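You operate a simulated robot arm through the tools that you are given. There is no shell and no other tool. Be economical: measure what you need, move in short steps, check, and stop when the job is done.

The job below is to be done with a simulated two-armed robot. You get a single attempt, and the scene is never put back.

TASK
Pick up the tall white reducer with a black band over a blue band with one hand, pass it to the other hand and put it in the inside of the red check bin.

The check looks at the end state, three seconds after you hand in, the way a careful person would. Anything else that was tipped, shoved, dropped, spilled or broken makes it a failure.

THE ROBOT
Two 7-joint arms with three-finger grippers on one trunk, on a base that drives. Base frame: it is fixed to the floor where the robot stands at the start and does not move with it; the origin is under the middle of the robot, x ahead of it, y to its left, z up. Units: mm, degrees, N and s.
The left shoulder is at the start at [30, 124, 1008], the right one opposite. With the tool pointing down near the work surface each hand reaches from about 100 to 780 mm from the robot's upright axis, wherever it stands, measured 20 degrees to its own side. Places, roughly: inside of the red check bin (15x27 cm) [600, 840, 800]. Payload 2.2 kg a hand.
The tool frame of a hand sits at the grasp point between the pads (the TCP): z along the fingers, y along the line on which they close. The tips reach 28 mm beyond it. The gripper opens to 102 mm. The gripper's body begins 71 mm behind the TCP.
Orientation is told as [roll, pitch, yaw] about the base's x, y, z axes, in that order, counted from this pose: with the fingers straight down and closing along the base's y, the tool's x points along the base's -x, its y along +y and its z along -z.

THE INTERFACE
- The arms move only by the tool nudge_tool. It takes "left_series", "right_series" or both (then of equal length, played together; a hand with none holds still); each is a list of rows, each a list of 7 numbers: the turn, a rotation vector about the tool's x, y, z in units of 45 degrees (1.0 is 45 degrees), then the shift along the tool's x, y, z in units of 300 mm (1.0 is 300 mm), then the opening, from 0 (shut) to 1 (fully open). In form: [[wx, wy, wz, dx, dy, dz, jaw], ...]. A call has 1 to 8 rows; each row is the pose to reach, as a shift and turn from the pose commanded when the call began, along the tool's axes at that moment. A call with a number of a shift or a turn outside -1 to 1 is refused whole. Rows are played at 5 a second. More than 50 mm and 8.6 degrees between two rows, or a gripper value outside its range, and nothing of the call is played. A pose out of reach is approached as far as the arm can. The call stops where the force on the tool passes 40 N (or 10 N more than at its start, if that is more) or the arm is blocked; 0.2 s more then pass. Each finger halts on what it meets, pressing with about 42 N; the grip force reading is that of the motor and also rises with nothing between the fingers. The clock runs only during rows and for 0.2 s after the last one: add rows that repeat a pose to give the fingers time. The reply holds the time, the measured pose of the TCP, the force on the tool along the base axes, the opening and the grip force, in the units named above and with some noise, with the torque about the TCP (base axes, N m) and any sound that the robot's microphone picked up.
- Cameras (640 x 400 px; columns grow to the right, rows downward): "scene" is now at [42.9, 20.3, 1720.6]; the picture's right is [0.26, -0.97, 0.00], its down [-0.76, -0.20, -0.62] and it looks along [0.60, 0.16, -0.79] (base axes); focal length 254 px, centre (320, 200). "left" rides on the left gripper at [72, 38, -86] in its tool frame; the picture's right is [-0.47, 0.89, 0.00], its down [-0.60, -0.32, -0.73] and it looks along [-0.65, -0.34, 0.68] (tool axes); focal length 256 px, centre (320, 200). "right" rides on the right gripper at [69, 44, -86] in its tool frame; the picture's right is [-0.53, 0.85, 0.00], its down [-0.58, -0.36, -0.73] and it looks along [-0.62, -0.39, 0.68] (tool axes); focal length 256 px, centre (320, 200). There is no depth. A picture from a camera that has moved, and an enlarged one, comes with that camera's place and axes in the base frame and with its lens.
- get_image(camera): a new picture of that camera. No time passes.
- move_column(by): slides the trunk up (or, below 0, down) by that many mm; the arms and the scene camera ride with it, the base frame stays. It gives what a move gives, with no picture.
- base_move(legs): drives the robot by 1 to 6 legs, each [ahead, left, turn to the left] in mm, mm and degrees, along the robot's own axes; the way and the turn of a leg run together, so that a leg with both is an arc; at most 1500 mm and 180 degrees a leg. The arms and the cameras ride along, it lands a little off, and it stops where it bumps. It gives what a move gives.
- head_to(pan, tilt): turns the head with the scene camera to pan (to the left, within 143 degrees either way) and tilt (down, from -29 to 69), counted from straight ahead of the robot. It gives what a move gives.
- enlarge(camera, box): a new picture of the part [left, top, right, bottom] of that camera's present view, enlarged. No time passes.
- job_done(): hands the job in; it is judged then, once.

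Work in short steps. Places have to be worked out from the pictures, the camera data and where the tool is seen: move nearer, look again, correct. Check each grasp and each placing, and mend what went wrong. You have 120 turns and 92 pictures in all, those below and enlarged ones among them. Open the grippers and draw the arms clear of the work before you hand the job in, unless the task says otherwise; then end with one line.

The tools are called after "Request:" as a command line: name --argument value ..., lists and objects as JSON in quotes. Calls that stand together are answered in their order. nudge_tool: Moves the arms, as the interface text tells. Its arguments: {"type":"object","properties":{"left_series":{"type":"array","items":{"type":"array","items":{"type":"number"}}},"right_series":{"type":"array","items":{"type":"array","items":{"type":"number"}}}},"required":[]} The other tools are called the same way: move_column (by) slides the trunk up or down; base_move (legs) drives the base; head_to (pan, tilt) turns the head that bears the scene camera; get_image (camera) takes a picture; enlarge (camera, box) takes an enlarged picture of a part of a camera's view; job_done () hands the job in.

At the start:

```text
time: 0.0
left_eef_pos: [417.9, 470.0, 1019.6]
left_tcp_rot: [0.0, 0.0, -0.1]
left_contact_force: [0.2, -0.4, -0.6]
left_wrist_torque: [0.02, 0.01, 0.0]
left_grip_width: 102.0
left_finger_force: 0.0
right_eef_pos: [336.2, 64.0, 1024.1]
right_tcp_rot: [0.1, -0.1, 0.0]
right_contact_force: [0.6, 0.2, -0.1]
right_wrist_torque: [0.0, 0.02, 0.01]
right_grip_width: 102.0
right_finger_force: 0.0
trunk travel left (down, up): [-250.0, 290.0]
robot x, y, heading: [-2.1, 1.7, 0.1]
head pan, tilt: [15.1, 51.8]
```

scene: 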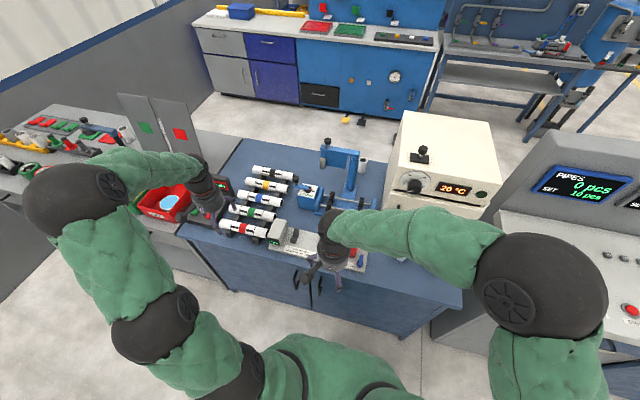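
right: 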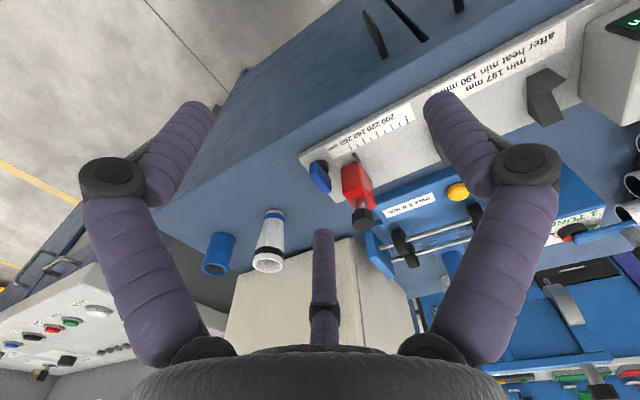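
left: 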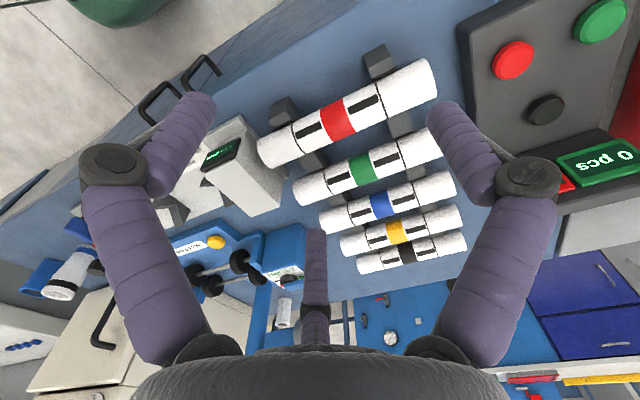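

The right camera shows a white reducer standing near a blue socket, right of the bench. I enlarge to identify it.

Request:
enlarge --camera "right" --box '[180, 190, 340, 290]'

Request:
enlarge --camera "scene" --box '[220, 120, 420, 280]'

Request:
enlarge --camera "scene" --box '[0, 90, 240, 250]'

Request:
enlarge --camera "left" --box '[20, 210, 340, 380]'

```text
4.00 times, centred on (260, 240) of right
camera zoom: at [266.8, 107.2, 1110.8], right [0.53, 0.85, 0.0], down [0.58, -0.37, 0.73], along [0.62, -0.39, -0.68], focal length 1024 px, centre (560, 40)
```

zoom: 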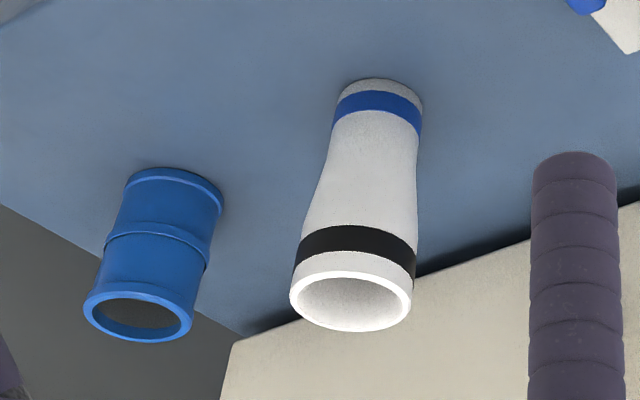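

```text
2.50 times, centred on (320, 200) of scene
camera zoom: at [42.9, 20.3, 1720.6], right [0.26, -0.97, 0.0], down [-0.76, -0.2, -0.62], along [0.6, 0.16, -0.79], focal length 636 px, centre (320, 200)
```

zoom: 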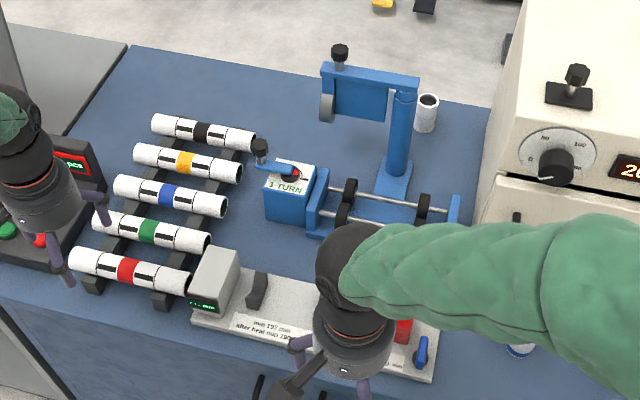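

```text
2.50 times, centred on (120, 170) of scene
camera zoom: at [42.9, 20.3, 1720.6], right [0.26, -0.97, 0.0], down [-0.76, -0.2, -0.62], along [0.6, 0.16, -0.79], focal length 636 px, centre (820, 275)
```

zoom: 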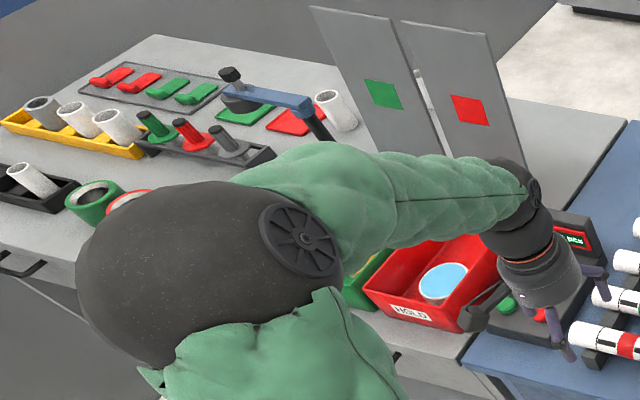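

```text
2.00 times, centred on (180, 295) of left
camera zoom: at [347.8, 508.2, 1105.2], right [0.47, 0.89, 0.0], down [0.6, -0.32, 0.73], along [0.65, -0.34, -0.68], focal length 512 px, centre (600, 10)
```

zoom: 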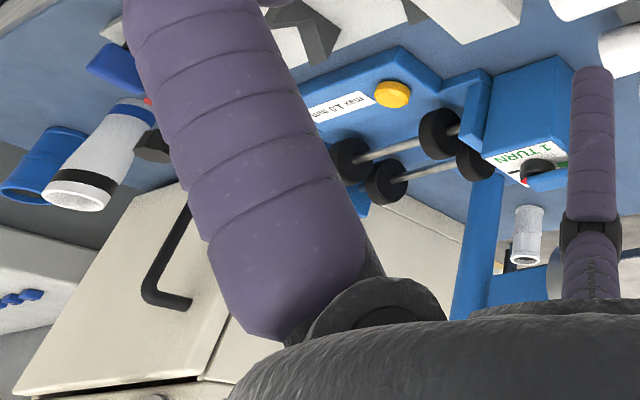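

The target is the reducer in the right camera view: black band on top, blue at the bottom. Triangulation puts it near (536, -162), from z 800 to about 903. I move the right hand above it at the present height.

Request:
nudge_tool --right_series '[[0, 0, 0, -0.09, -0.1, 0, 1], [0, 0, 0, -0.18, -0.2, 0, 1], [0, 0, 0, -0.27, -0.3, 0, 1], [0, 0, 0, -0.36, -0.41, 0, 1], [0, 0, 0, -0.45, -0.52, 0, 1], [0, 0, 0, -0.54, -0.63, 0, 1], [0, 0, 0, -0.62, -0.74, 0, 1], [0, 0, 0, -0.62, -0.74, 0, 1]]'

Request:
get_image --camera "right"

Request:
get_image --camera "scene"

```text
time: 1.8
left_eef_pos: [417.7, 469.9, 1019.5]
left_tcp_rot: [-0.1, -0.1, 0.0]
left_contact_force: [-0.4, 0.2, 0.3]
left_wrist_torque: [-0.03, -0.01, -0.03]
left_grip_width: 101.9
left_finger_force: 0.0
right_eef_pos: [520.6, -158.0, 1023.6]
right_tcp_rot: [0.0, 0.1, 0.1]
right_contact_force: [-0.4, 0.4, 0.0]
right_wrist_torque: [0.0, 0.01, -0.02]
right_grip_width: 101.9
right_finger_force: 0.0
trunk travel left (down, up): [-250.0, 290.0]
robot x, y, heading: [-2.0, 3.1, 0.2]
head pan, tilt: [15.1, 51.8]
```

```text
84 pictures are left
camera right: at [451.9, -115.5, 1110.7], right [0.53, 0.85, 0.0], down [0.58, -0.36, 0.73], along [0.62, -0.39, -0.68], focal length 256 px, centre (320, 200)
```

right: 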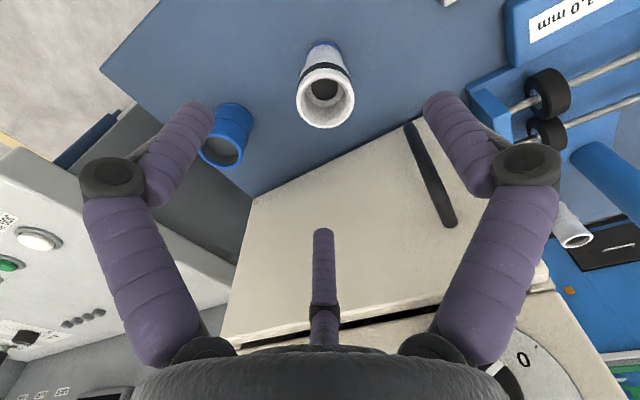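

```text
83 pictures are left
camera scene: at [42.5, 21.0, 1720.6], right [0.26, -0.97, 0.0], down [-0.76, -0.21, -0.62], along [0.6, 0.16, -0.79], focal length 254 px, centre (320, 200)
```

scene: 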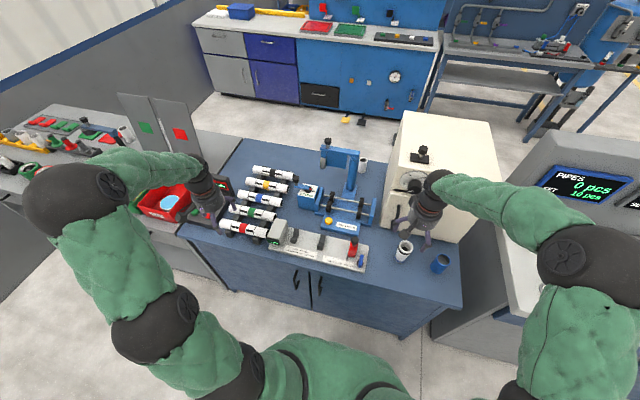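

The top centre now works out at about (538, -163), and the base agrees. I shift over it and lower to just above the rim, then check.

Request:
nudge_tool --right_series '[[0, 0, 0, -0.055, -0.016, 0, 1], [0, 0, 0, -0.055, -0.016, 0.12, 1], [0, 0, 0, -0.055, -0.016, 0.24, 1], [0, 0, 0, -0.055, -0.016, 0.24, 1]]'

Request:
get_image --camera "right"

Request:
enlarge --camera "scene" --box '[360, 190, 480, 290]'

```text
time: 2.8
left_eef_pos: [416.2, 469.4, 1018.7]
left_tcp_rot: [0.0, -0.1, 0.0]
left_contact_force: [0.8, -0.1, -0.2]
left_wrist_torque: [0.01, -0.01, 0.0]
left_grip_width: 102.0
left_finger_force: 0.1
right_eef_pos: [539.7, -161.5, 952.1]
right_tcp_rot: [0.2, -0.1, 0.0]
right_contact_force: [-0.2, -0.4, 1.0]
right_wrist_torque: [0.0, 0.01, 0.02]
right_grip_width: 102.1
right_finger_force: 0.1
trunk travel left (down, up): [-250.0, 290.0]
robot x, y, heading: [3.6, 0.4, -0.2]
head pan, tilt: [15.1, 51.8]
```

```text
82 pictures are left
camera right: at [470.9, -119.2, 1038.1], right [0.53, 0.85, 0.0], down [0.58, -0.37, 0.73], along [0.62, -0.39, -0.68], focal length 256 px, centre (320, 200)
```

right: 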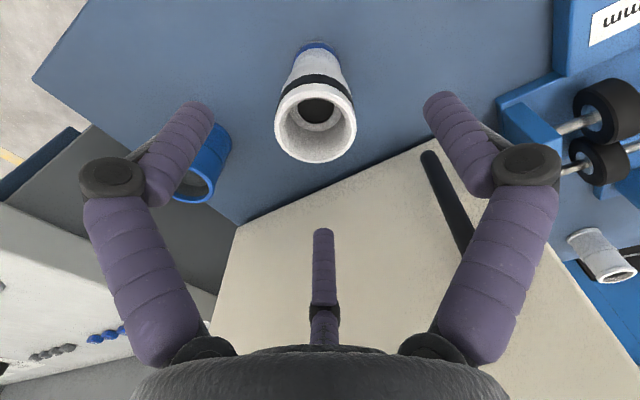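

```text
4.00 times, centred on (420, 240) of scene
camera zoom: at [42.4, 20.3, 1720.7], right [0.26, -0.97, 0.0], down [-0.76, -0.2, -0.62], along [0.6, 0.16, -0.79], focal length 1017 px, centre (-80, 40)
```

zoom: 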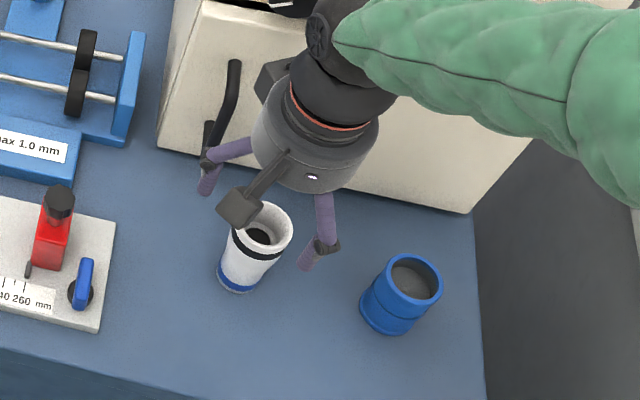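

The object axis is at about (537, -163), within a few mm of the TCP. I lower to z about 887 around the rim, still open.

Request:
nudge_tool --right_series '[[0, 0, 0, 0.006, -0.005, 0.08, 1], [0, 0, 0, 0.006, -0.005, 0.15, 1], [0, 0, 0, 0.006, -0.005, 0.217, 1], [0, 0, 0, 0.006, -0.005, 0.217, 1]]'

Request:
get_image --camera "right"

Request:
enlarge --camera "scene" --box '[360, 190, 480, 290]'

```text
time: 3.8
left_eef_pos: [418.0, 469.7, 1018.9]
left_tcp_rot: [0.1, -0.1, 0.0]
left_contact_force: [-0.2, -0.2, -0.2]
left_wrist_torque: [0.03, 0.01, 0.0]
left_grip_width: 102.1
left_finger_force: 0.1
right_eef_pos: [537.5, -164.7, 888.3]
right_tcp_rot: [0.1, 0.1, 0.0]
right_contact_force: [-0.4, -0.3, -0.7]
right_wrist_torque: [0.04, 0.0, -0.01]
right_grip_width: 102.1
right_finger_force: 0.0
trunk travel left (down, up): [-250.0, 290.0]
robot x, y, heading: [-0.1, -2.2, -0.1]
head pan, tilt: [15.1, 51.8]
```

```text
80 pictures are left
camera right: at [469.2, -121.4, 973.9], right [0.53, 0.85, 0.0], down [0.58, -0.37, 0.73], along [0.62, -0.39, -0.68], focal length 256 px, centre (320, 200)
```

right: 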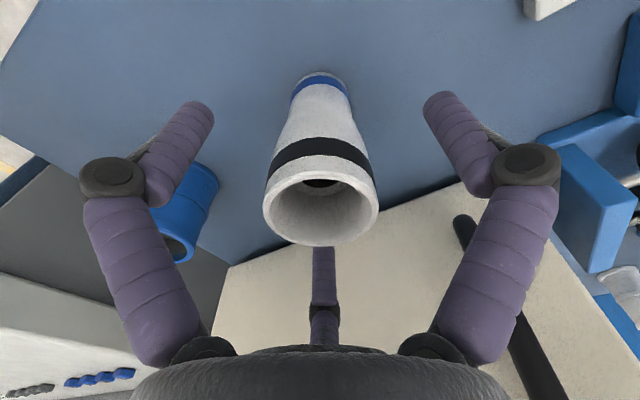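

```text
4.00 times, centred on (420, 240) of scene
camera zoom: at [42.7, 20.3, 1720.6], right [0.26, -0.97, 0.0], down [-0.76, -0.2, -0.62], along [0.6, 0.16, -0.79], focal length 1017 px, centre (-80, 40)
```

zoom: 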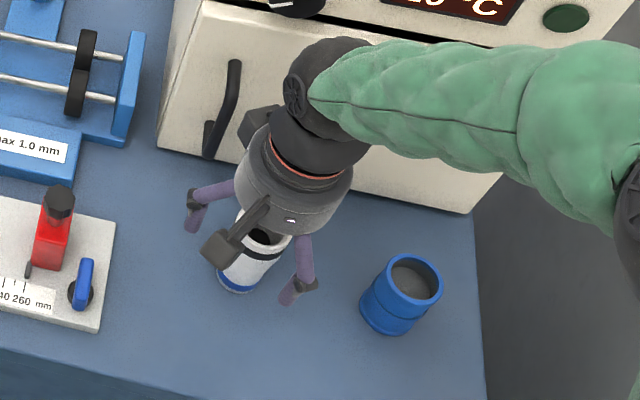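

The object is centred between the fingers. I close the right gripper.

Request:
nudge_tool --right_series '[[0, 0, 0, 0, 0, 0, 0.6], [0, 0, 0, 0, 0, 0, 0.4], [0, 0, 0, 0, 0, 0, 0], [0, 0, 0, 0, 0, 0, 0], [0, 0, 0, 0, 0, 0, 0]]'

Request:
get_image --camera "right"

```text
time: 5.0
left_eef_pos: [417.3, 469.9, 1018.9]
left_tcp_rot: [0.0, 0.0, 0.0]
left_contact_force: [0.3, 0.5, 0.2]
left_wrist_torque: [0.0, -0.01, 0.0]
left_grip_width: 102.0
left_finger_force: 0.0
right_eef_pos: [539.1, -164.4, 888.7]
right_tcp_rot: [0.1, 0.0, 0.0]
right_contact_force: [0.0, -1.0, 3.0]
right_wrist_torque: [0.03, 0.03, -0.02]
right_grip_width: 45.6
right_finger_force: 42.1
trunk travel left (down, up): [-250.0, 290.0]
robot x, y, heading: [1.5, -1.0, 0.2]
head pan, tilt: [15.1, 51.8]
```

```text
78 pictures are left
camera right: at [469.5, -121.4, 974.2], right [0.53, 0.85, 0.0], down [0.58, -0.37, 0.73], along [0.62, -0.39, -0.68], focal length 256 px, centre (320, 200)
```

right: 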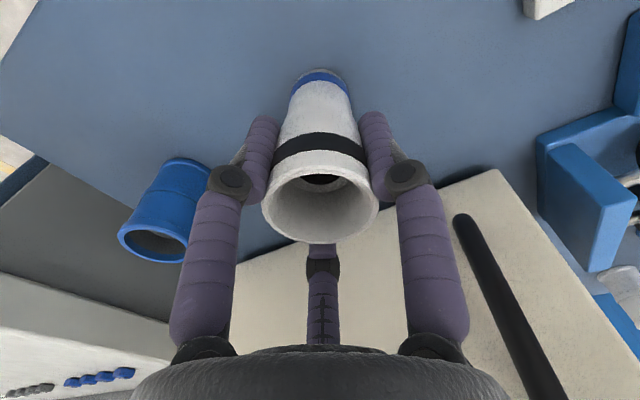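

It is gripped at 45.6 mm. I lift straight up and check.

Request:
nudge_tool --right_series '[[0, 0, 0, 0, 0, -0.05, 0], [0, 0, 0, 0, 0, -0.15, 0], [0, 0, 0, 0, 0, -0.28, 0], [0, 0, 0, 0, 0, -0.41, 0], [0, 0, 0, 0, 0, -0.54, 0], [0, 0, 0, 0, 0, -0.67, 0], [0, 0, 0, 0, 0, -0.67, 0]]'

Request:
get_image --camera "right"

```text
time: 6.6
left_eef_pos: [417.9, 470.5, 1020.2]
left_tcp_rot: [0.0, -0.1, 0.1]
left_contact_force: [-0.1, 0.0, -0.3]
left_wrist_torque: [0.02, 0.0, 0.0]
left_grip_width: 102.0
left_finger_force: 0.0
right_eef_pos: [537.2, -165.6, 1085.5]
right_tcp_rot: [0.0, 0.0, 0.0]
right_contact_force: [1.8, 0.3, -1.0]
right_wrist_torque: [0.04, -0.02, 0.02]
right_grip_width: 45.9
right_finger_force: 41.9
trunk travel left (down, up): [-250.0, 290.0]
robot x, y, heading: [0.6, 0.7, -0.1]
head pan, tilt: [15.1, 51.8]
```

```text
77 pictures are left
camera right: at [467.4, -121.5, 1172.5], right [0.53, 0.85, 0.0], down [0.58, -0.37, 0.73], along [0.62, -0.39, -0.68], focal length 256 px, centre (320, 200)
```

right: 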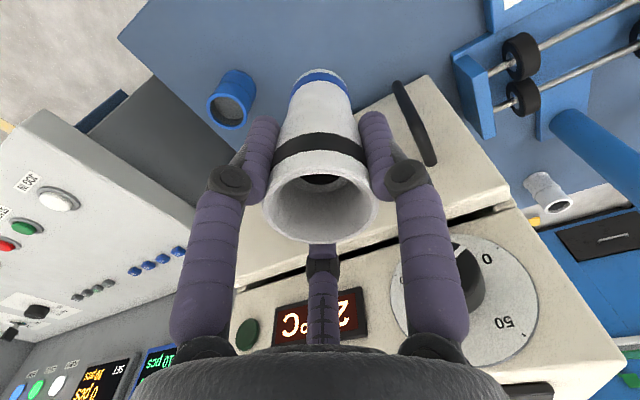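

The reducer is held firmly. I bring the right hand to the handover place near (430, 20, 1085), and raise the left hand while starting its yaw.

Request:
nudge_tool --right_series '[[0, 0, 0, 0.05, 0.09, 0, 0], [0, 0, 0, 0.1, 0.18, 0, 0], [0, 0, 0, 0.15, 0.27, 0, 0], [0, 0, 0, 0.2, 0.36, 0, 0], [0, 0, 0, 0.25, 0.45, 0, 0], [0, 0, 0, 0.3, 0.54, 0, 0], [0, 0, 0, 0.355, 0.617, 0, 0], [0, 0, 0, 0.355, 0.617, 0, 0]]' --left_series '[[0, 0, 0.14, 0, 0, -0.03, 1], [0, 0, 0.28, 0, 0, -0.06, 1], [0, 0, 0.42, 0, 0, -0.09, 1], [0, 0, 0.56, 0, 0, -0.12, 1], [0, 0, 0.7, 0, 0, -0.15, 1], [0, 0, 0.84, 0, 0, -0.18, 1], [0, 0, 1, 0, 0, -0.2, 1], [0, 0, 1, 0, 0, -0.2, 1]]'

```text
time: 8.4
left_eef_pos: [417.1, 470.4, 1080.4]
left_tcp_rot: [0.1, -0.1, -45.1]
left_contact_force: [0.2, -0.6, 0.7]
left_wrist_torque: [0.0, 0.0, -0.02]
left_grip_width: 102.2
left_finger_force: 0.2
right_eef_pos: [429.4, 17.6, 1087.2]
right_tcp_rot: [0.1, 0.0, 0.0]
right_contact_force: [0.1, -0.3, -1.4]
right_wrist_torque: [-0.01, 0.0, -0.04]
right_grip_width: 45.9
right_finger_force: 42.2
trunk travel left (down, up): [-250.0, 290.0]
robot x, y, heading: [0.8, -0.7, -0.0]
head pan, tilt: [15.1, 51.8]
```

Both hands moved as planned. The left yaw continues to -90 degrees.

Request:
nudge_tool --left_series '[[0, 0, 0.14, 0, 0, 0, 1], [0, 0, 0.28, 0, 0, 0, 1], [0, 0, 0.42, 0, 0, 0, 1], [0, 0, 0.56, 0, 0, 0, 1], [0, 0, 0.7, 0, 0, 0, 1], [0, 0, 0.84, 0, 0, 0, 1], [0, 0, 1, 0, 0, 0, 1], [0, 0, 1, 0, 0, 0, 1]]'

```text
time: 10.2
left_eef_pos: [418.6, 470.1, 1079.3]
left_tcp_rot: [0.0, 0.0, -90.1]
left_contact_force: [-0.9, -0.5, -0.4]
left_wrist_torque: [0.0, 0.01, 0.0]
left_grip_width: 102.0
left_finger_force: 0.0
right_eef_pos: [427.9, 18.7, 1088.2]
right_tcp_rot: [0.1, 0.1, -0.1]
right_contact_force: [-0.6, -0.2, -0.8]
right_wrist_torque: [0.04, 0.01, -0.01]
right_grip_width: 45.6
right_finger_force: 42.5
trunk travel left (down, up): [-250.0, 290.0]
robot x, y, heading: [0.1, 0.0, -0.1]
head pan, tilt: [15.1, 51.8]
```

Yaw is at -90. I now roll the left hand toward horizontal (fingers to -y) while bringing it closer.

Request:
nudge_tool --left_series '[[0, -0.14, 0, -0.05, 0, 0, 1], [0, -0.28, 0, -0.1, 0, 0, 1], [0, -0.42, 0, -0.15, 0, 0, 1], [0, -0.56, 0, -0.2, 0, 0, 1], [0, -0.7, 0, -0.25, 0, 0, 1], [0, -0.84, 0, -0.3, 0, 0, 1], [0, -1, 0, -0.35, 0, 0, 1], [0, -1, 0, -0.35, 0, 0, 1]]'

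Request:
get_image --camera "scene"

```text
time: 12.0
left_eef_pos: [417.5, 365.2, 1079.1]
left_tcp_rot: [0.2, -45.1, -90.1]
left_contact_force: [-0.6, 0.6, 0.3]
left_wrist_torque: [-0.01, 0.01, -0.02]
left_grip_width: 101.9
left_finger_force: 0.1
right_eef_pos: [428.3, 18.6, 1088.1]
right_tcp_rot: [0.0, 0.0, 0.0]
right_contact_force: [0.4, -0.1, -0.3]
right_wrist_torque: [-0.03, -0.02, 0.0]
right_grip_width: 45.8
right_finger_force: 41.7
trunk travel left (down, up): [-250.0, 290.0]
robot x, y, heading: [0.7, -1.6, -0.2]
head pan, tilt: [15.1, 51.8]
```

```text
76 pictures are left
camera scene: at [42.9, 20.0, 1720.6], right [0.26, -0.97, 0.0], down [-0.76, -0.2, -0.62], along [0.6, 0.16, -0.79], focal length 254 px, centre (320, 200)
```

scene: 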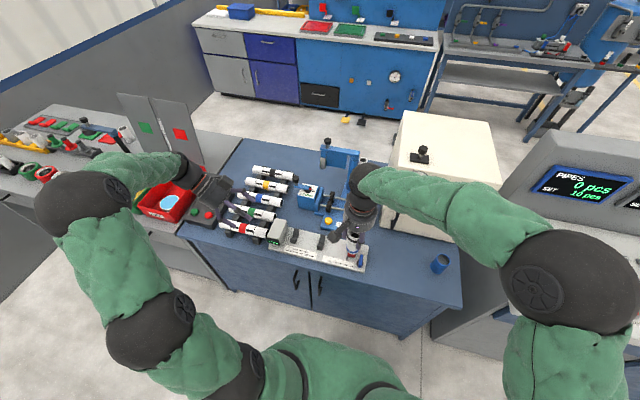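

The roll is halfway and the arms are clear. I finish the roll to horizontal.

Request:
nudge_tool --left_series '[[0, -0.14, 0, 0, 0, 0, 1], [0, -0.28, 0, 0, 0, 0, 1], [0, -0.42, 0, 0, 0, 0, 1], [0, -0.56, 0, 0, 0, 0, 1], [0, -0.7, 0, 0, 0, 0, 1], [0, -0.84, 0, 0, 0, 0, 1], [0, -1, 0, 0, 0, 0, 1], [0, -1, 0, 0, 0, 0, 1]]'

Request:
get_image --camera "scene"

Request:
get_image --camera "left"

```text
time: 13.8
left_eef_pos: [418.9, 365.0, 1079.7]
left_tcp_rot: [108.9, -90.0, 161.2]
left_contact_force: [0.2, 0.3, -0.7]
left_wrist_torque: [0.0, 0.0, 0.02]
left_grip_width: 101.7
left_finger_force: 0.0
right_eef_pos: [427.7, 18.5, 1086.3]
right_tcp_rot: [0.2, 0.0, 0.0]
right_contact_force: [-0.2, -0.2, -1.4]
right_wrist_torque: [0.02, -0.03, -0.01]
right_grip_width: 45.9
right_finger_force: 41.8
trunk travel left (down, up): [-250.0, 290.0]
robot x, y, heading: [-1.4, 1.6, -0.1]
head pan, tilt: [15.1, 51.8]
```

```text
75 pictures are left
camera scene: at [42.7, 19.9, 1720.6], right [0.26, -0.97, 0.0], down [-0.76, -0.2, -0.62], along [0.6, 0.16, -0.79], focal length 254 px, centre (320, 200)
```

scene: 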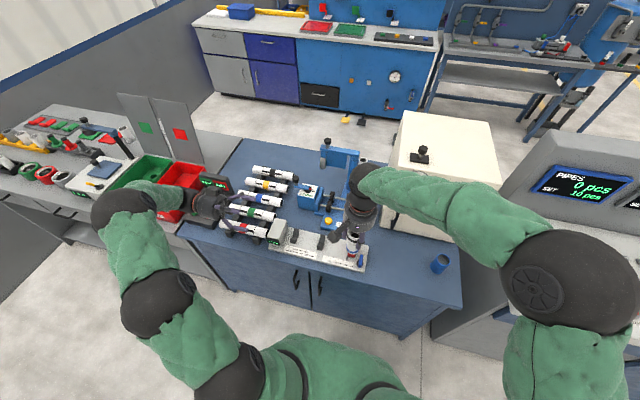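

```text
74 pictures are left
camera left: at [458.4, 451.2, 1007.6], right [0.88, 0.0, 0.47], down [-0.32, 0.73, 0.6], along [-0.34, -0.68, 0.65], focal length 256 px, centre (320, 200)
```

left: 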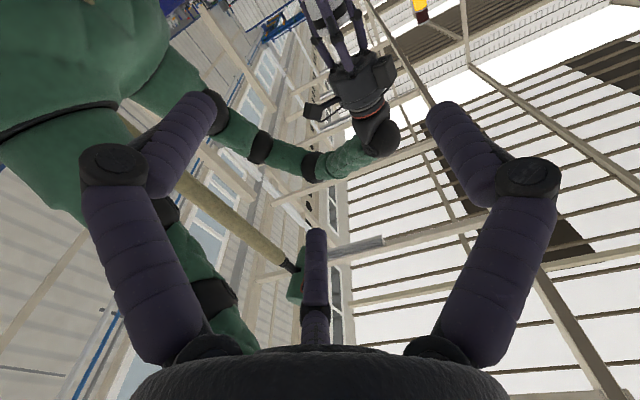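

The left hand is now horizontal. I move it to z 1023 and x 428, and up to y about 120 in front of the reducer's lower part.

Request:
nudge_tool --left_series '[[0, 0, 0, 0.05, 0.01, 0.1, 1], [0, 0, 0, 0.1, 0.02, 0.22, 1], [0, 0, 0, 0.15, 0.03, 0.34, 1], [0, 0, 0, 0.19, 0.032, 0.47, 1], [0, 0, 0, 0.19, 0.032, 0.6, 1], [0, 0, 0, 0.19, 0.032, 0.72, 1], [0, 0, 0, 0.19, 0.032, 0.817, 1], [0, 0, 0, 0.19, 0.032, 0.817, 1]]'

Request:
enlarge --camera "scene" --box '[240, 150, 420, 290]'

Request:
get_image --camera "left"

Request:
get_image --camera "right"

```text
time: 15.6
left_eef_pos: [428.3, 117.6, 1024.0]
left_tcp_rot: [99.4, -90.0, 170.6]
left_contact_force: [-0.4, -0.8, 0.3]
left_wrist_torque: [-0.03, 0.01, 0.02]
left_grip_width: 102.1
left_finger_force: 0.1
right_eef_pos: [428.1, 20.0, 1087.4]
right_tcp_rot: [0.1, -0.1, 0.1]
right_contact_force: [0.6, 1.1, -1.9]
right_wrist_torque: [-0.01, 0.0, -0.02]
right_grip_width: 45.8
right_finger_force: 42.4
trunk travel left (down, up): [-250.0, 290.0]
robot x, y, heading: [-0.4, 2.6, -0.4]
head pan, tilt: [15.1, 51.8]
```

```text
2.86 times, centred on (330, 220) of scene
camera zoom: at [43.2, 20.8, 1720.6], right [0.26, -0.97, 0.0], down [-0.76, -0.21, -0.62], along [0.6, 0.16, -0.79], focal length 727 px, centre (291, 143)
```

zoom: 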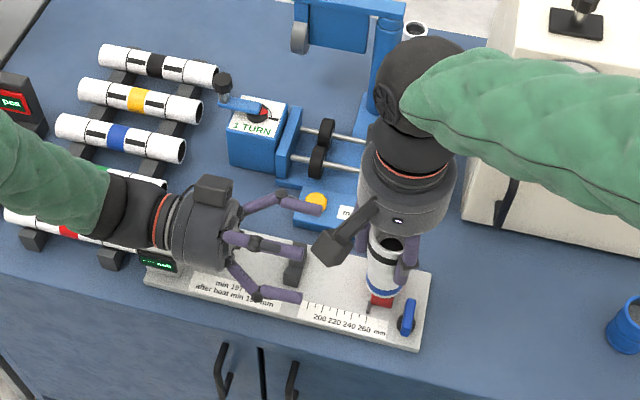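

```text
72 pictures are left
camera left: at [467.6, 204.6, 951.0], right [0.88, 0.0, 0.47], down [-0.32, 0.73, 0.6], along [-0.34, -0.68, 0.65], focal length 256 px, centre (320, 200)
```

left: 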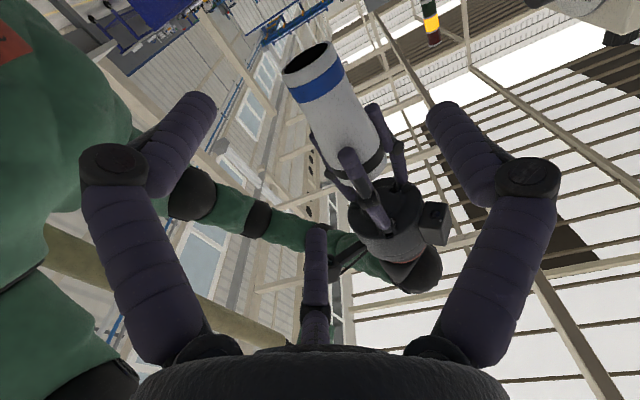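

```text
71 pictures are left
camera right: at [359.3, 62.3, 1174.0], right [0.53, 0.85, 0.0], down [0.58, -0.36, 0.73], along [0.62, -0.39, -0.68], focal length 256 px, centre (320, 200)
```

right: 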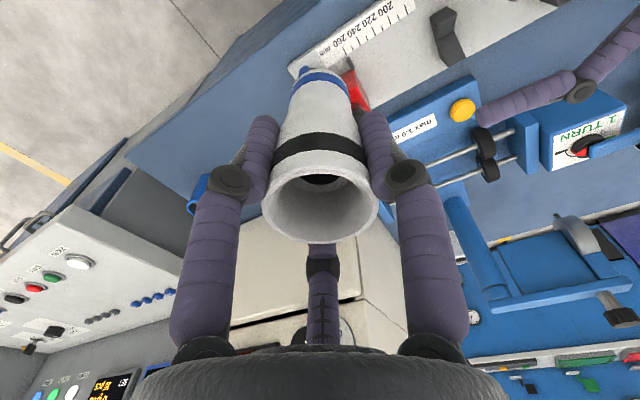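

The reducer's lower end is at about (431, 19), bottom z about 1001. I pre-shape the left gripper to about 66 mm and advance part way, tips short of contact.

Request:
nudge_tool --left_series '[[0, 0, 0, 0.013, 0.009, 0, 0.65], [0, 0, 0, 0.013, 0.009, 0.05, 0.65], [0, 0, 0, 0.013, 0.009, 0.1, 0.65], [0, 0, 0, 0.013, 0.009, 0.15, 0.65], [0, 0, 0, 0.013, 0.009, 0.15, 0.65]]'

Request:
enlarge --camera "scene" --box '[270, 170, 390, 270]'

Request:
get_image --camera "left"

Request:
get_image --camera "right"

```text
time: 16.8
left_eef_pos: [429.6, 74.9, 1018.5]
left_tcp_rot: [88.5, -89.9, -178.5]
left_contact_force: [0.5, 0.0, -0.4]
left_wrist_torque: [0.03, -0.01, 0.0]
left_grip_width: 66.3
left_finger_force: 0.0
right_eef_pos: [428.4, 19.6, 1087.7]
right_tcp_rot: [0.2, 0.0, -0.1]
right_contact_force: [-0.2, 0.7, -1.9]
right_wrist_torque: [-0.01, 0.0, 0.02]
right_grip_width: 45.9
right_finger_force: 42.0
trunk travel left (down, up): [-250.0, 290.0]
robot x, y, heading: [-2.1, -2.4, 0.1]
head pan, tilt: [15.1, 51.8]
```

```text
4.00 times, centred on (330, 220) of scene
camera zoom: at [43.1, 20.6, 1720.6], right [0.26, -0.97, 0.0], down [-0.76, -0.21, -0.62], along [0.6, 0.16, -0.79], focal length 1017 px, centre (280, 120)
```

zoom: 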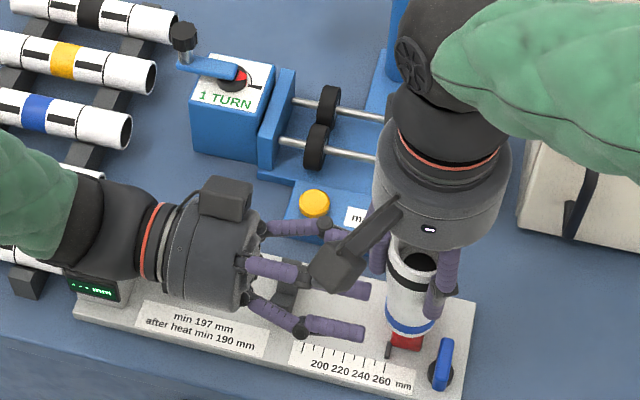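

```text
69 pictures are left
camera left: at [471.0, 161.2, 946.3], right [0.88, 0.0, 0.47], down [-0.32, 0.73, 0.6], along [-0.34, -0.68, 0.65], focal length 256 px, centre (320, 200)
```

left: 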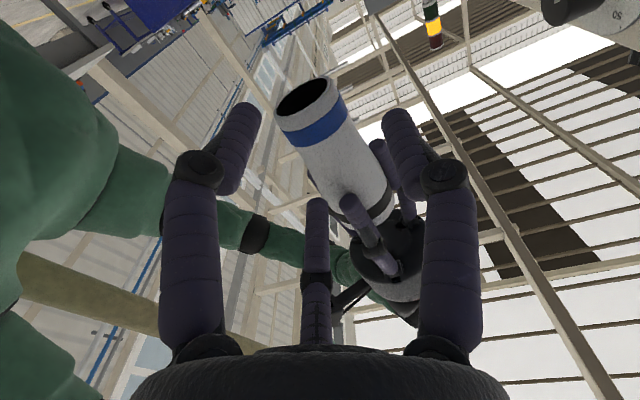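

```text
68 pictures are left
camera right: at [359.3, 62.2, 1174.0], right [0.53, 0.85, 0.0], down [0.58, -0.36, 0.73], along [0.62, -0.39, -0.68], focal length 256 px, centre (320, 200)
```

right: 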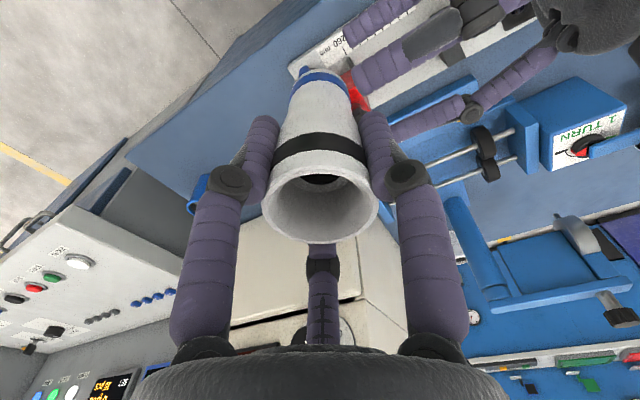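

The fingers straddle the lower end. I advance the remaining 55 mm with a 2 mm x correction.

Request:
nudge_tool --left_series '[[0, 0, 0, -0.004, 0.007, 0.05, 0.65], [0, 0, 0, -0.004, 0.007, 0.1, 0.65], [0, 0, 0, -0.004, 0.007, 0.15, 0.65], [0, 0, 0, -0.004, 0.007, 0.183, 0.65], [0, 0, 0, -0.004, 0.007, 0.183, 0.65]]'

Request:
get_image --camera "left"

Request:
get_image --camera "right"

```text
time: 17.4
left_eef_pos: [431.7, 51.5, 1020.3]
left_tcp_rot: [104.5, -89.7, 165.5]
left_contact_force: [-6.3, 9.5, 2.0]
left_wrist_torque: [-0.31, -0.3, -0.25]
left_grip_width: 73.9
left_finger_force: 3.8
right_eef_pos: [431.5, 13.8, 1088.1]
right_tcp_rot: [-0.5, -0.2, 0.0]
right_contact_force: [5.8, -9.9, -3.0]
right_wrist_torque: [-0.4, -0.13, 0.01]
right_grip_width: 45.8
right_finger_force: 42.4
trunk travel left (down, up): [-250.0, 290.0]
robot x, y, heading: [-0.5, 1.0, 0.0]
head pan, tilt: [15.1, 51.8]
stopped in row 2 (right hand): the force on the tool passed its limit at 43 N (the readings are from after the stop); the commanded pose is now the measured one
```

```text
67 pictures are left
camera left: at [472.6, 137.9, 948.4], right [0.88, 0.0, 0.47], down [-0.32, 0.73, 0.6], along [-0.34, -0.68, 0.65], focal length 256 px, centre (320, 200)
```

left: 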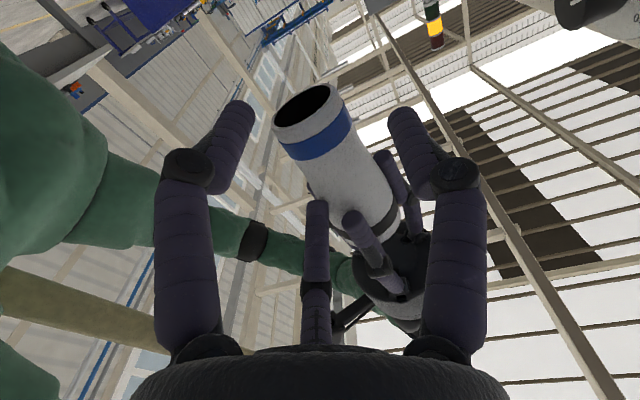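

```text
66 pictures are left
camera right: at [361.7, 57.2, 1173.7], right [0.53, 0.85, -0.01], down [0.57, -0.36, 0.74], along [0.62, -0.4, -0.68], focal length 256 px, centre (320, 200)
```

right: 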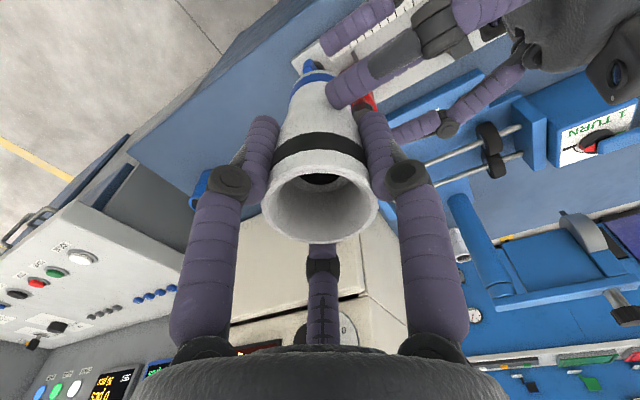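

Contact at 43 N: the pictures show the hand really has three fingers, and the third one met the reducer. A transverse grasp won't work, so I retreat the left hand and plan a coaxial handover with both hands facing each other along y.

Request:
nudge_tool --left_series '[[0, 0, 0, 0, 0, -0.03, 0.72], [0, 0, 0, 0, 0, -0.1, 0.72], [0, 0, 0, 0, 0, -0.2, 0.72], [0, 0, 0, 0, 0, -0.33, 1], [0, 0, 0, 0, 0, -0.48, 1], [0, 0, 0, 0, 0, -0.64, 1], [0, 0, 0, 0, 0, -0.8, 1], [0, 0, 0, 0, 0, -0.95, 1]]'

Request:
get_image --camera "right"

```text
time: 19.2
left_eef_pos: [432.1, 339.0, 1021.5]
left_tcp_rot: [125.2, -89.8, 144.8]
left_contact_force: [0.3, 0.2, -0.7]
left_wrist_torque: [0.0, -0.02, 0.01]
left_grip_width: 102.1
left_finger_force: 0.0
right_eef_pos: [430.6, 15.1, 1086.8]
right_tcp_rot: [-0.4, -0.2, 0.0]
right_contact_force: [0.5, 0.0, -0.4]
right_wrist_torque: [-0.03, 0.03, -0.03]
right_grip_width: 46.0
right_finger_force: 42.5
trunk travel left (down, up): [-250.0, 290.0]
robot x, y, heading: [2.0, -1.2, -0.1]
head pan, tilt: [15.1, 51.8]
```

```text
65 pictures are left
camera right: at [361.2, 59.1, 1173.9], right [0.53, 0.85, -0.01], down [0.58, -0.36, 0.74], along [0.62, -0.4, -0.68], focal length 256 px, centre (320, 200)
```

right: 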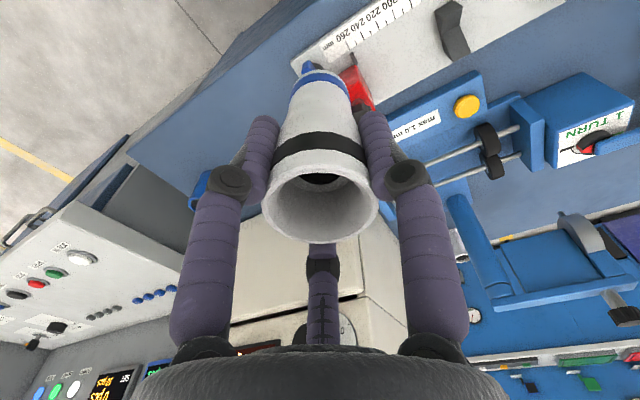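

The reducer is unmoved in the grip. I roll the right hand so its fingers point to +y (object horizontal), first half.

Request:
nudge_tool --right_series '[[-0.14, 0, 0, 0, 0, 0, 0], [-0.28, 0, 0, 0, 0, 0, 0], [-0.42, 0, 0, 0, 0, 0, 0], [-0.56, 0, 0, 0, 0, 0, 0], [-0.7, 0, 0, 0, 0, 0, 0], [-0.84, 0, 0, 0, 0, 0, 0], [-1, 0, 0, 0, 0, 0, 0], [-1, 0, 0, 0, 0, 0, 0]]'

Request:
nudge_tool --right_series '[[-0.14, 0, 0, 0, 0, 0, 0], [-0.28, 0, 0, 0, 0, 0, 0], [-0.42, 0, 0, 0, 0, 0, 0], [-0.56, 0, 0, 0, 0, 0, 0], [-0.7, 0, 0, 0, 0, 0, 0], [-0.84, 0, 0, 0, 0, 0, 0], [-1, 0, 0, 0, 0, 0, 0], [-1, 0, 0, 0, 0, 0, 0]]'

Request:
get_image --camera "scene"

Request:
get_image --camera "right"

Request:
get_image --camera "left"

```text
time: 21.0
left_eef_pos: [431.4, 337.7, 1021.6]
left_tcp_rot: [105.6, -89.7, 164.4]
left_contact_force: [0.4, -0.2, -0.1]
left_wrist_torque: [0.02, -0.02, 0.01]
left_grip_width: 101.9
left_finger_force: 0.1
right_eef_pos: [431.1, 13.5, 1088.2]
right_tcp_rot: [44.7, -0.2, 0.1]
right_contact_force: [0.8, 0.2, -1.6]
right_wrist_torque: [-0.01, 0.03, 0.02]
right_grip_width: 45.8
right_finger_force: 41.5
trunk travel left (down, up): [-250.0, 290.0]
robot x, y, heading: [-1.1, 2.9, 0.0]
head pan, tilt: [15.1, 51.8]
```

```text
time: 22.8
left_eef_pos: [430.9, 337.3, 1021.3]
left_tcp_rot: [103.3, -89.7, 166.7]
left_contact_force: [-0.7, 0.0, -0.6]
left_wrist_torque: [-0.01, 0.0, -0.01]
left_grip_width: 102.2
left_finger_force: 0.1
right_eef_pos: [429.7, 14.4, 1089.0]
right_tcp_rot: [89.8, -0.3, 0.0]
right_contact_force: [-0.9, 0.2, -1.3]
right_wrist_torque: [-0.05, -0.02, -0.02]
right_grip_width: 45.8
right_finger_force: 41.8
trunk travel left (down, up): [-250.0, 290.0]
robot x, y, heading: [-0.4, -2.1, -0.1]
head pan, tilt: [15.1, 51.8]
```

```text
64 pictures are left
camera scene: at [42.6, 20.4, 1720.6], right [0.26, -0.97, 0.0], down [-0.76, -0.2, -0.62], along [0.6, 0.16, -0.79], focal length 254 px, centre (320, 200)
```

scene: 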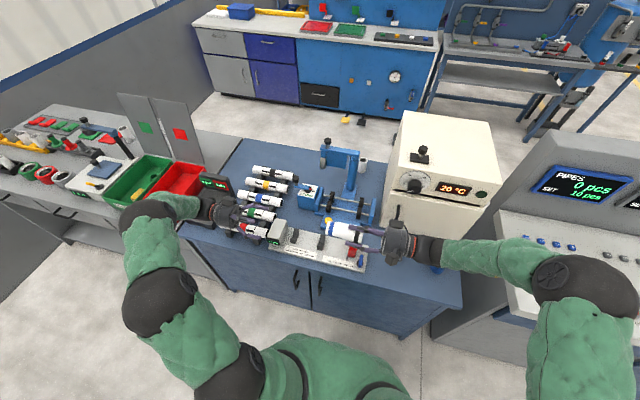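

```text
63 pictures are left
camera right: at [360.5, -71.5, 1132.3], right [0.53, 0.0, 0.85], down [0.58, -0.73, -0.36], along [0.62, 0.68, -0.39], focal length 256 px, centre (320, 200)
```

right: 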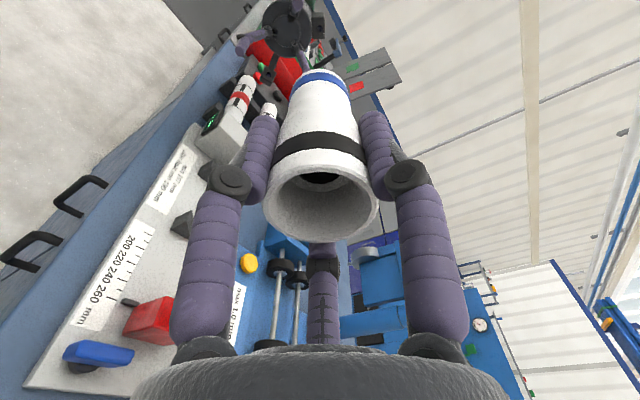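

```text
62 pictures are left
camera left: at [471.7, 423.9, 949.2], right [0.88, 0.0, 0.47], down [-0.32, 0.73, 0.6], along [-0.34, -0.68, 0.65], focal length 256 px, centre (320, 200)
```

left: 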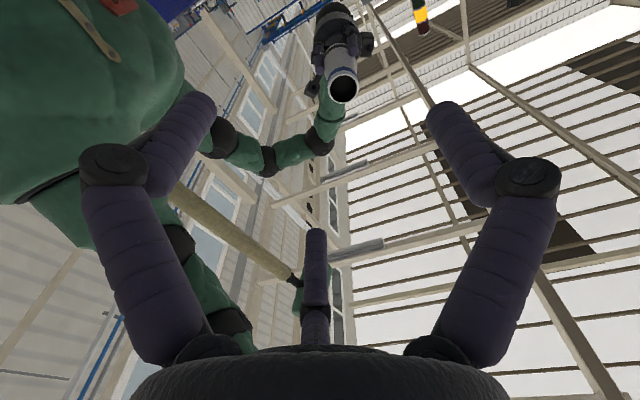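

Coaxial layout achieved: the blue end faces the left hand at about (432, 102, 1088). I align the left hand to that axis and approach to y about 170.

Request:
nudge_tool --left_series '[[0, 0, 0, -0.06, 0, 0.05, 1], [0, 0, 0, -0.12, 0, 0.1, 1], [0, 0, 0, -0.18, 0.002, 0.2, 1], [0, 0, 0, -0.222, 0.003, 0.3, 1], [0, 0, 0, -0.222, 0.003, 0.43, 1], [0, 0, 0, -0.222, 0.003, 0.56, 1], [0, 0, 0, -0.222, 0.003, 0.56, 1]]'

Request:
get_image --camera "left"

Request:
get_image --camera "right"

```text
time: 24.4
left_eef_pos: [434.4, 167.2, 1088.0]
left_tcp_rot: [107.9, -89.8, 162.1]
left_contact_force: [0.1, 0.3, 0.6]
left_wrist_torque: [0.0, -0.01, -0.01]
left_grip_width: 102.0
left_finger_force: 0.0
right_eef_pos: [430.4, 15.6, 1087.6]
right_tcp_rot: [89.6, -0.2, -0.1]
right_contact_force: [0.0, 0.3, -1.5]
right_wrist_torque: [-0.06, -0.02, 0.01]
right_grip_width: 45.7
right_finger_force: 42.7
trunk travel left (down, up): [-250.0, 290.0]
robot x, y, heading: [1.6, 0.4, 0.0]
head pan, tilt: [15.1, 51.8]
```

```text
61 pictures are left
camera left: at [472.9, 254.3, 1015.0], right [0.88, 0.0, 0.47], down [-0.32, 0.73, 0.6], along [-0.34, -0.68, 0.65], focal length 256 px, centre (320, 200)
```

left: 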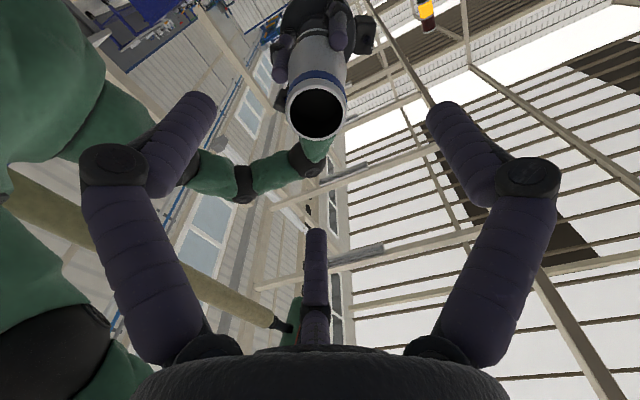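

```text
60 pictures are left
camera right: at [360.8, -71.0, 1132.2], right [0.53, 0.01, 0.85], down [0.58, -0.73, -0.36], along [0.62, 0.68, -0.39], focal length 256 px, centre (320, 200)
```

right: 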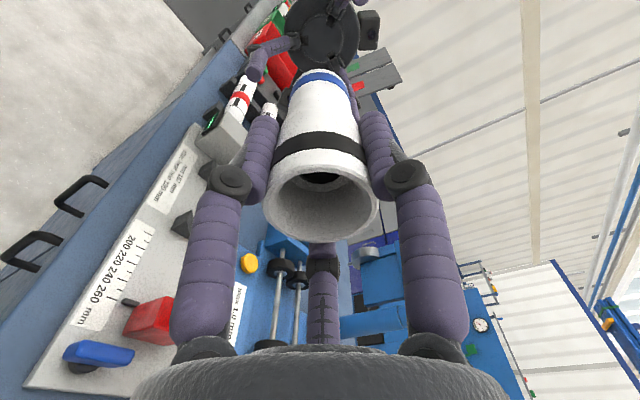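

The rim projects at about (434, 1086), which matches the left TCP axis. I advance to y about 88.

Request:
nudge_tool --left_series '[[0, 0, 0, 0, 0, 0.06, 1], [0, 0, 0, 0, 0, 0.12, 1], [0, 0, 0, 0, 0, 0.18, 1], [0, 0, 0, 0, 0, 0.23, 1], [0, 0, 0, 0, 0, 0.263, 1], [0, 0, 0, 0, 0, 0.263, 1]]'

Request:
get_image --camera "left"

Request:
get_image --camera "right"

```text
time: 25.8
left_eef_pos: [431.9, 89.3, 1086.5]
left_tcp_rot: [103.1, -89.6, 166.9]
left_contact_force: [-0.4, -1.0, 0.1]
left_wrist_torque: [0.0, 0.02, 0.0]
left_grip_width: 102.0
left_finger_force: 0.0
right_eef_pos: [430.6, 13.8, 1087.1]
right_tcp_rot: [89.7, -0.1, -0.1]
right_contact_force: [0.2, 0.7, -1.0]
right_wrist_torque: [-0.05, -0.06, -0.02]
right_grip_width: 45.5
right_finger_force: 42.0
trunk travel left (down, up): [-250.0, 290.0]
robot x, y, heading: [-4.7, -1.4, -0.0]
head pan, tilt: [15.1, 51.8]
```

```text
59 pictures are left
camera left: at [472.1, 175.6, 1015.0], right [0.88, 0.0, 0.47], down [-0.32, 0.73, 0.6], along [-0.34, -0.68, 0.65], focal length 256 px, centre (320, 200)
```

left: 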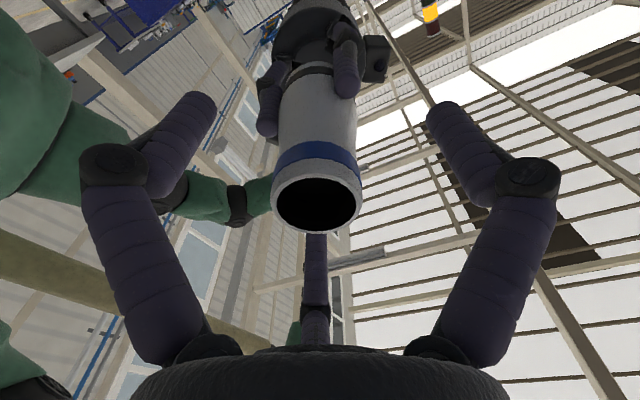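

```text
58 pictures are left
camera right: at [360.7, -71.4, 1132.3], right [0.53, 0.01, 0.85], down [0.58, -0.73, -0.36], along [0.62, 0.68, -0.39], focal length 256 px, centre (320, 200)
```

right: 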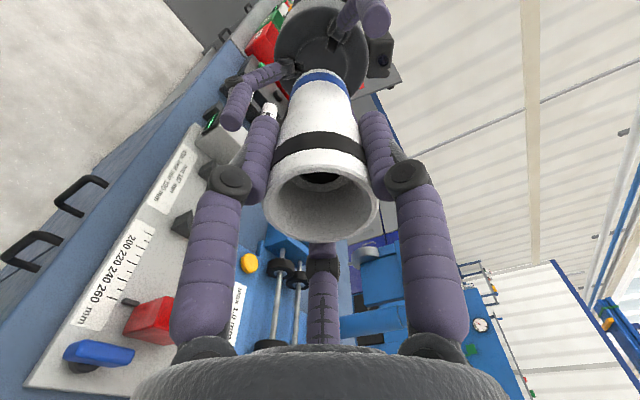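

The blue end sits centred in the left fingers. I close the left gripper.

Request:
nudge_tool --left_series '[[0, 0, 0, 0, 0, 0, 0.6], [0, 0, 0, 0, 0, 0, 0.4], [0, 0, 0, 0, 0, 0, 0], [0, 0, 0, 0, 0, 0, 0], [0, 0, 0, 0, 0, 0, 0]]'

Request:
get_image --camera "left"

```text
time: 27.0
left_eef_pos: [430.5, 90.0, 1087.0]
left_tcp_rot: [115.7, -89.8, 154.2]
left_contact_force: [-10.7, 3.3, 5.1]
left_wrist_torque: [-0.2, 0.02, -0.39]
left_grip_width: 38.6
left_finger_force: 41.4
right_eef_pos: [431.3, 14.9, 1088.8]
right_tcp_rot: [89.5, -0.3, -0.1]
right_contact_force: [10.7, -4.6, -6.9]
right_wrist_torque: [-0.22, 0.0, -0.34]
right_grip_width: 46.0
right_finger_force: 42.0
trunk travel left (down, up): [-250.0, 290.0]
robot x, y, heading: [-1.1, -1.8, 0.2]
head pan, tilt: [15.1, 51.8]
```

```text
57 pictures are left
camera left: at [471.7, 175.5, 1015.0], right [0.88, 0.0, 0.47], down [-0.32, 0.73, 0.6], along [-0.34, -0.68, 0.65], focal length 256 px, centre (320, 200)
```

left: 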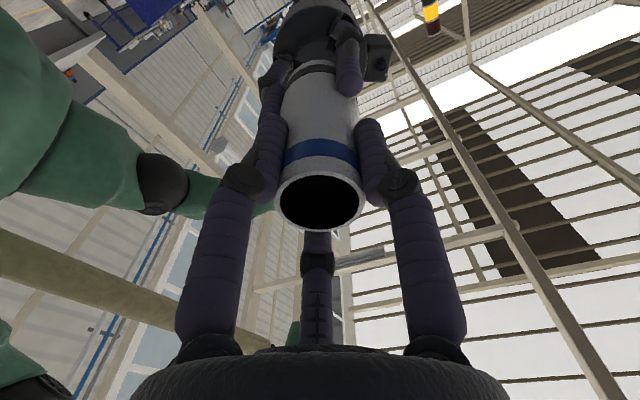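

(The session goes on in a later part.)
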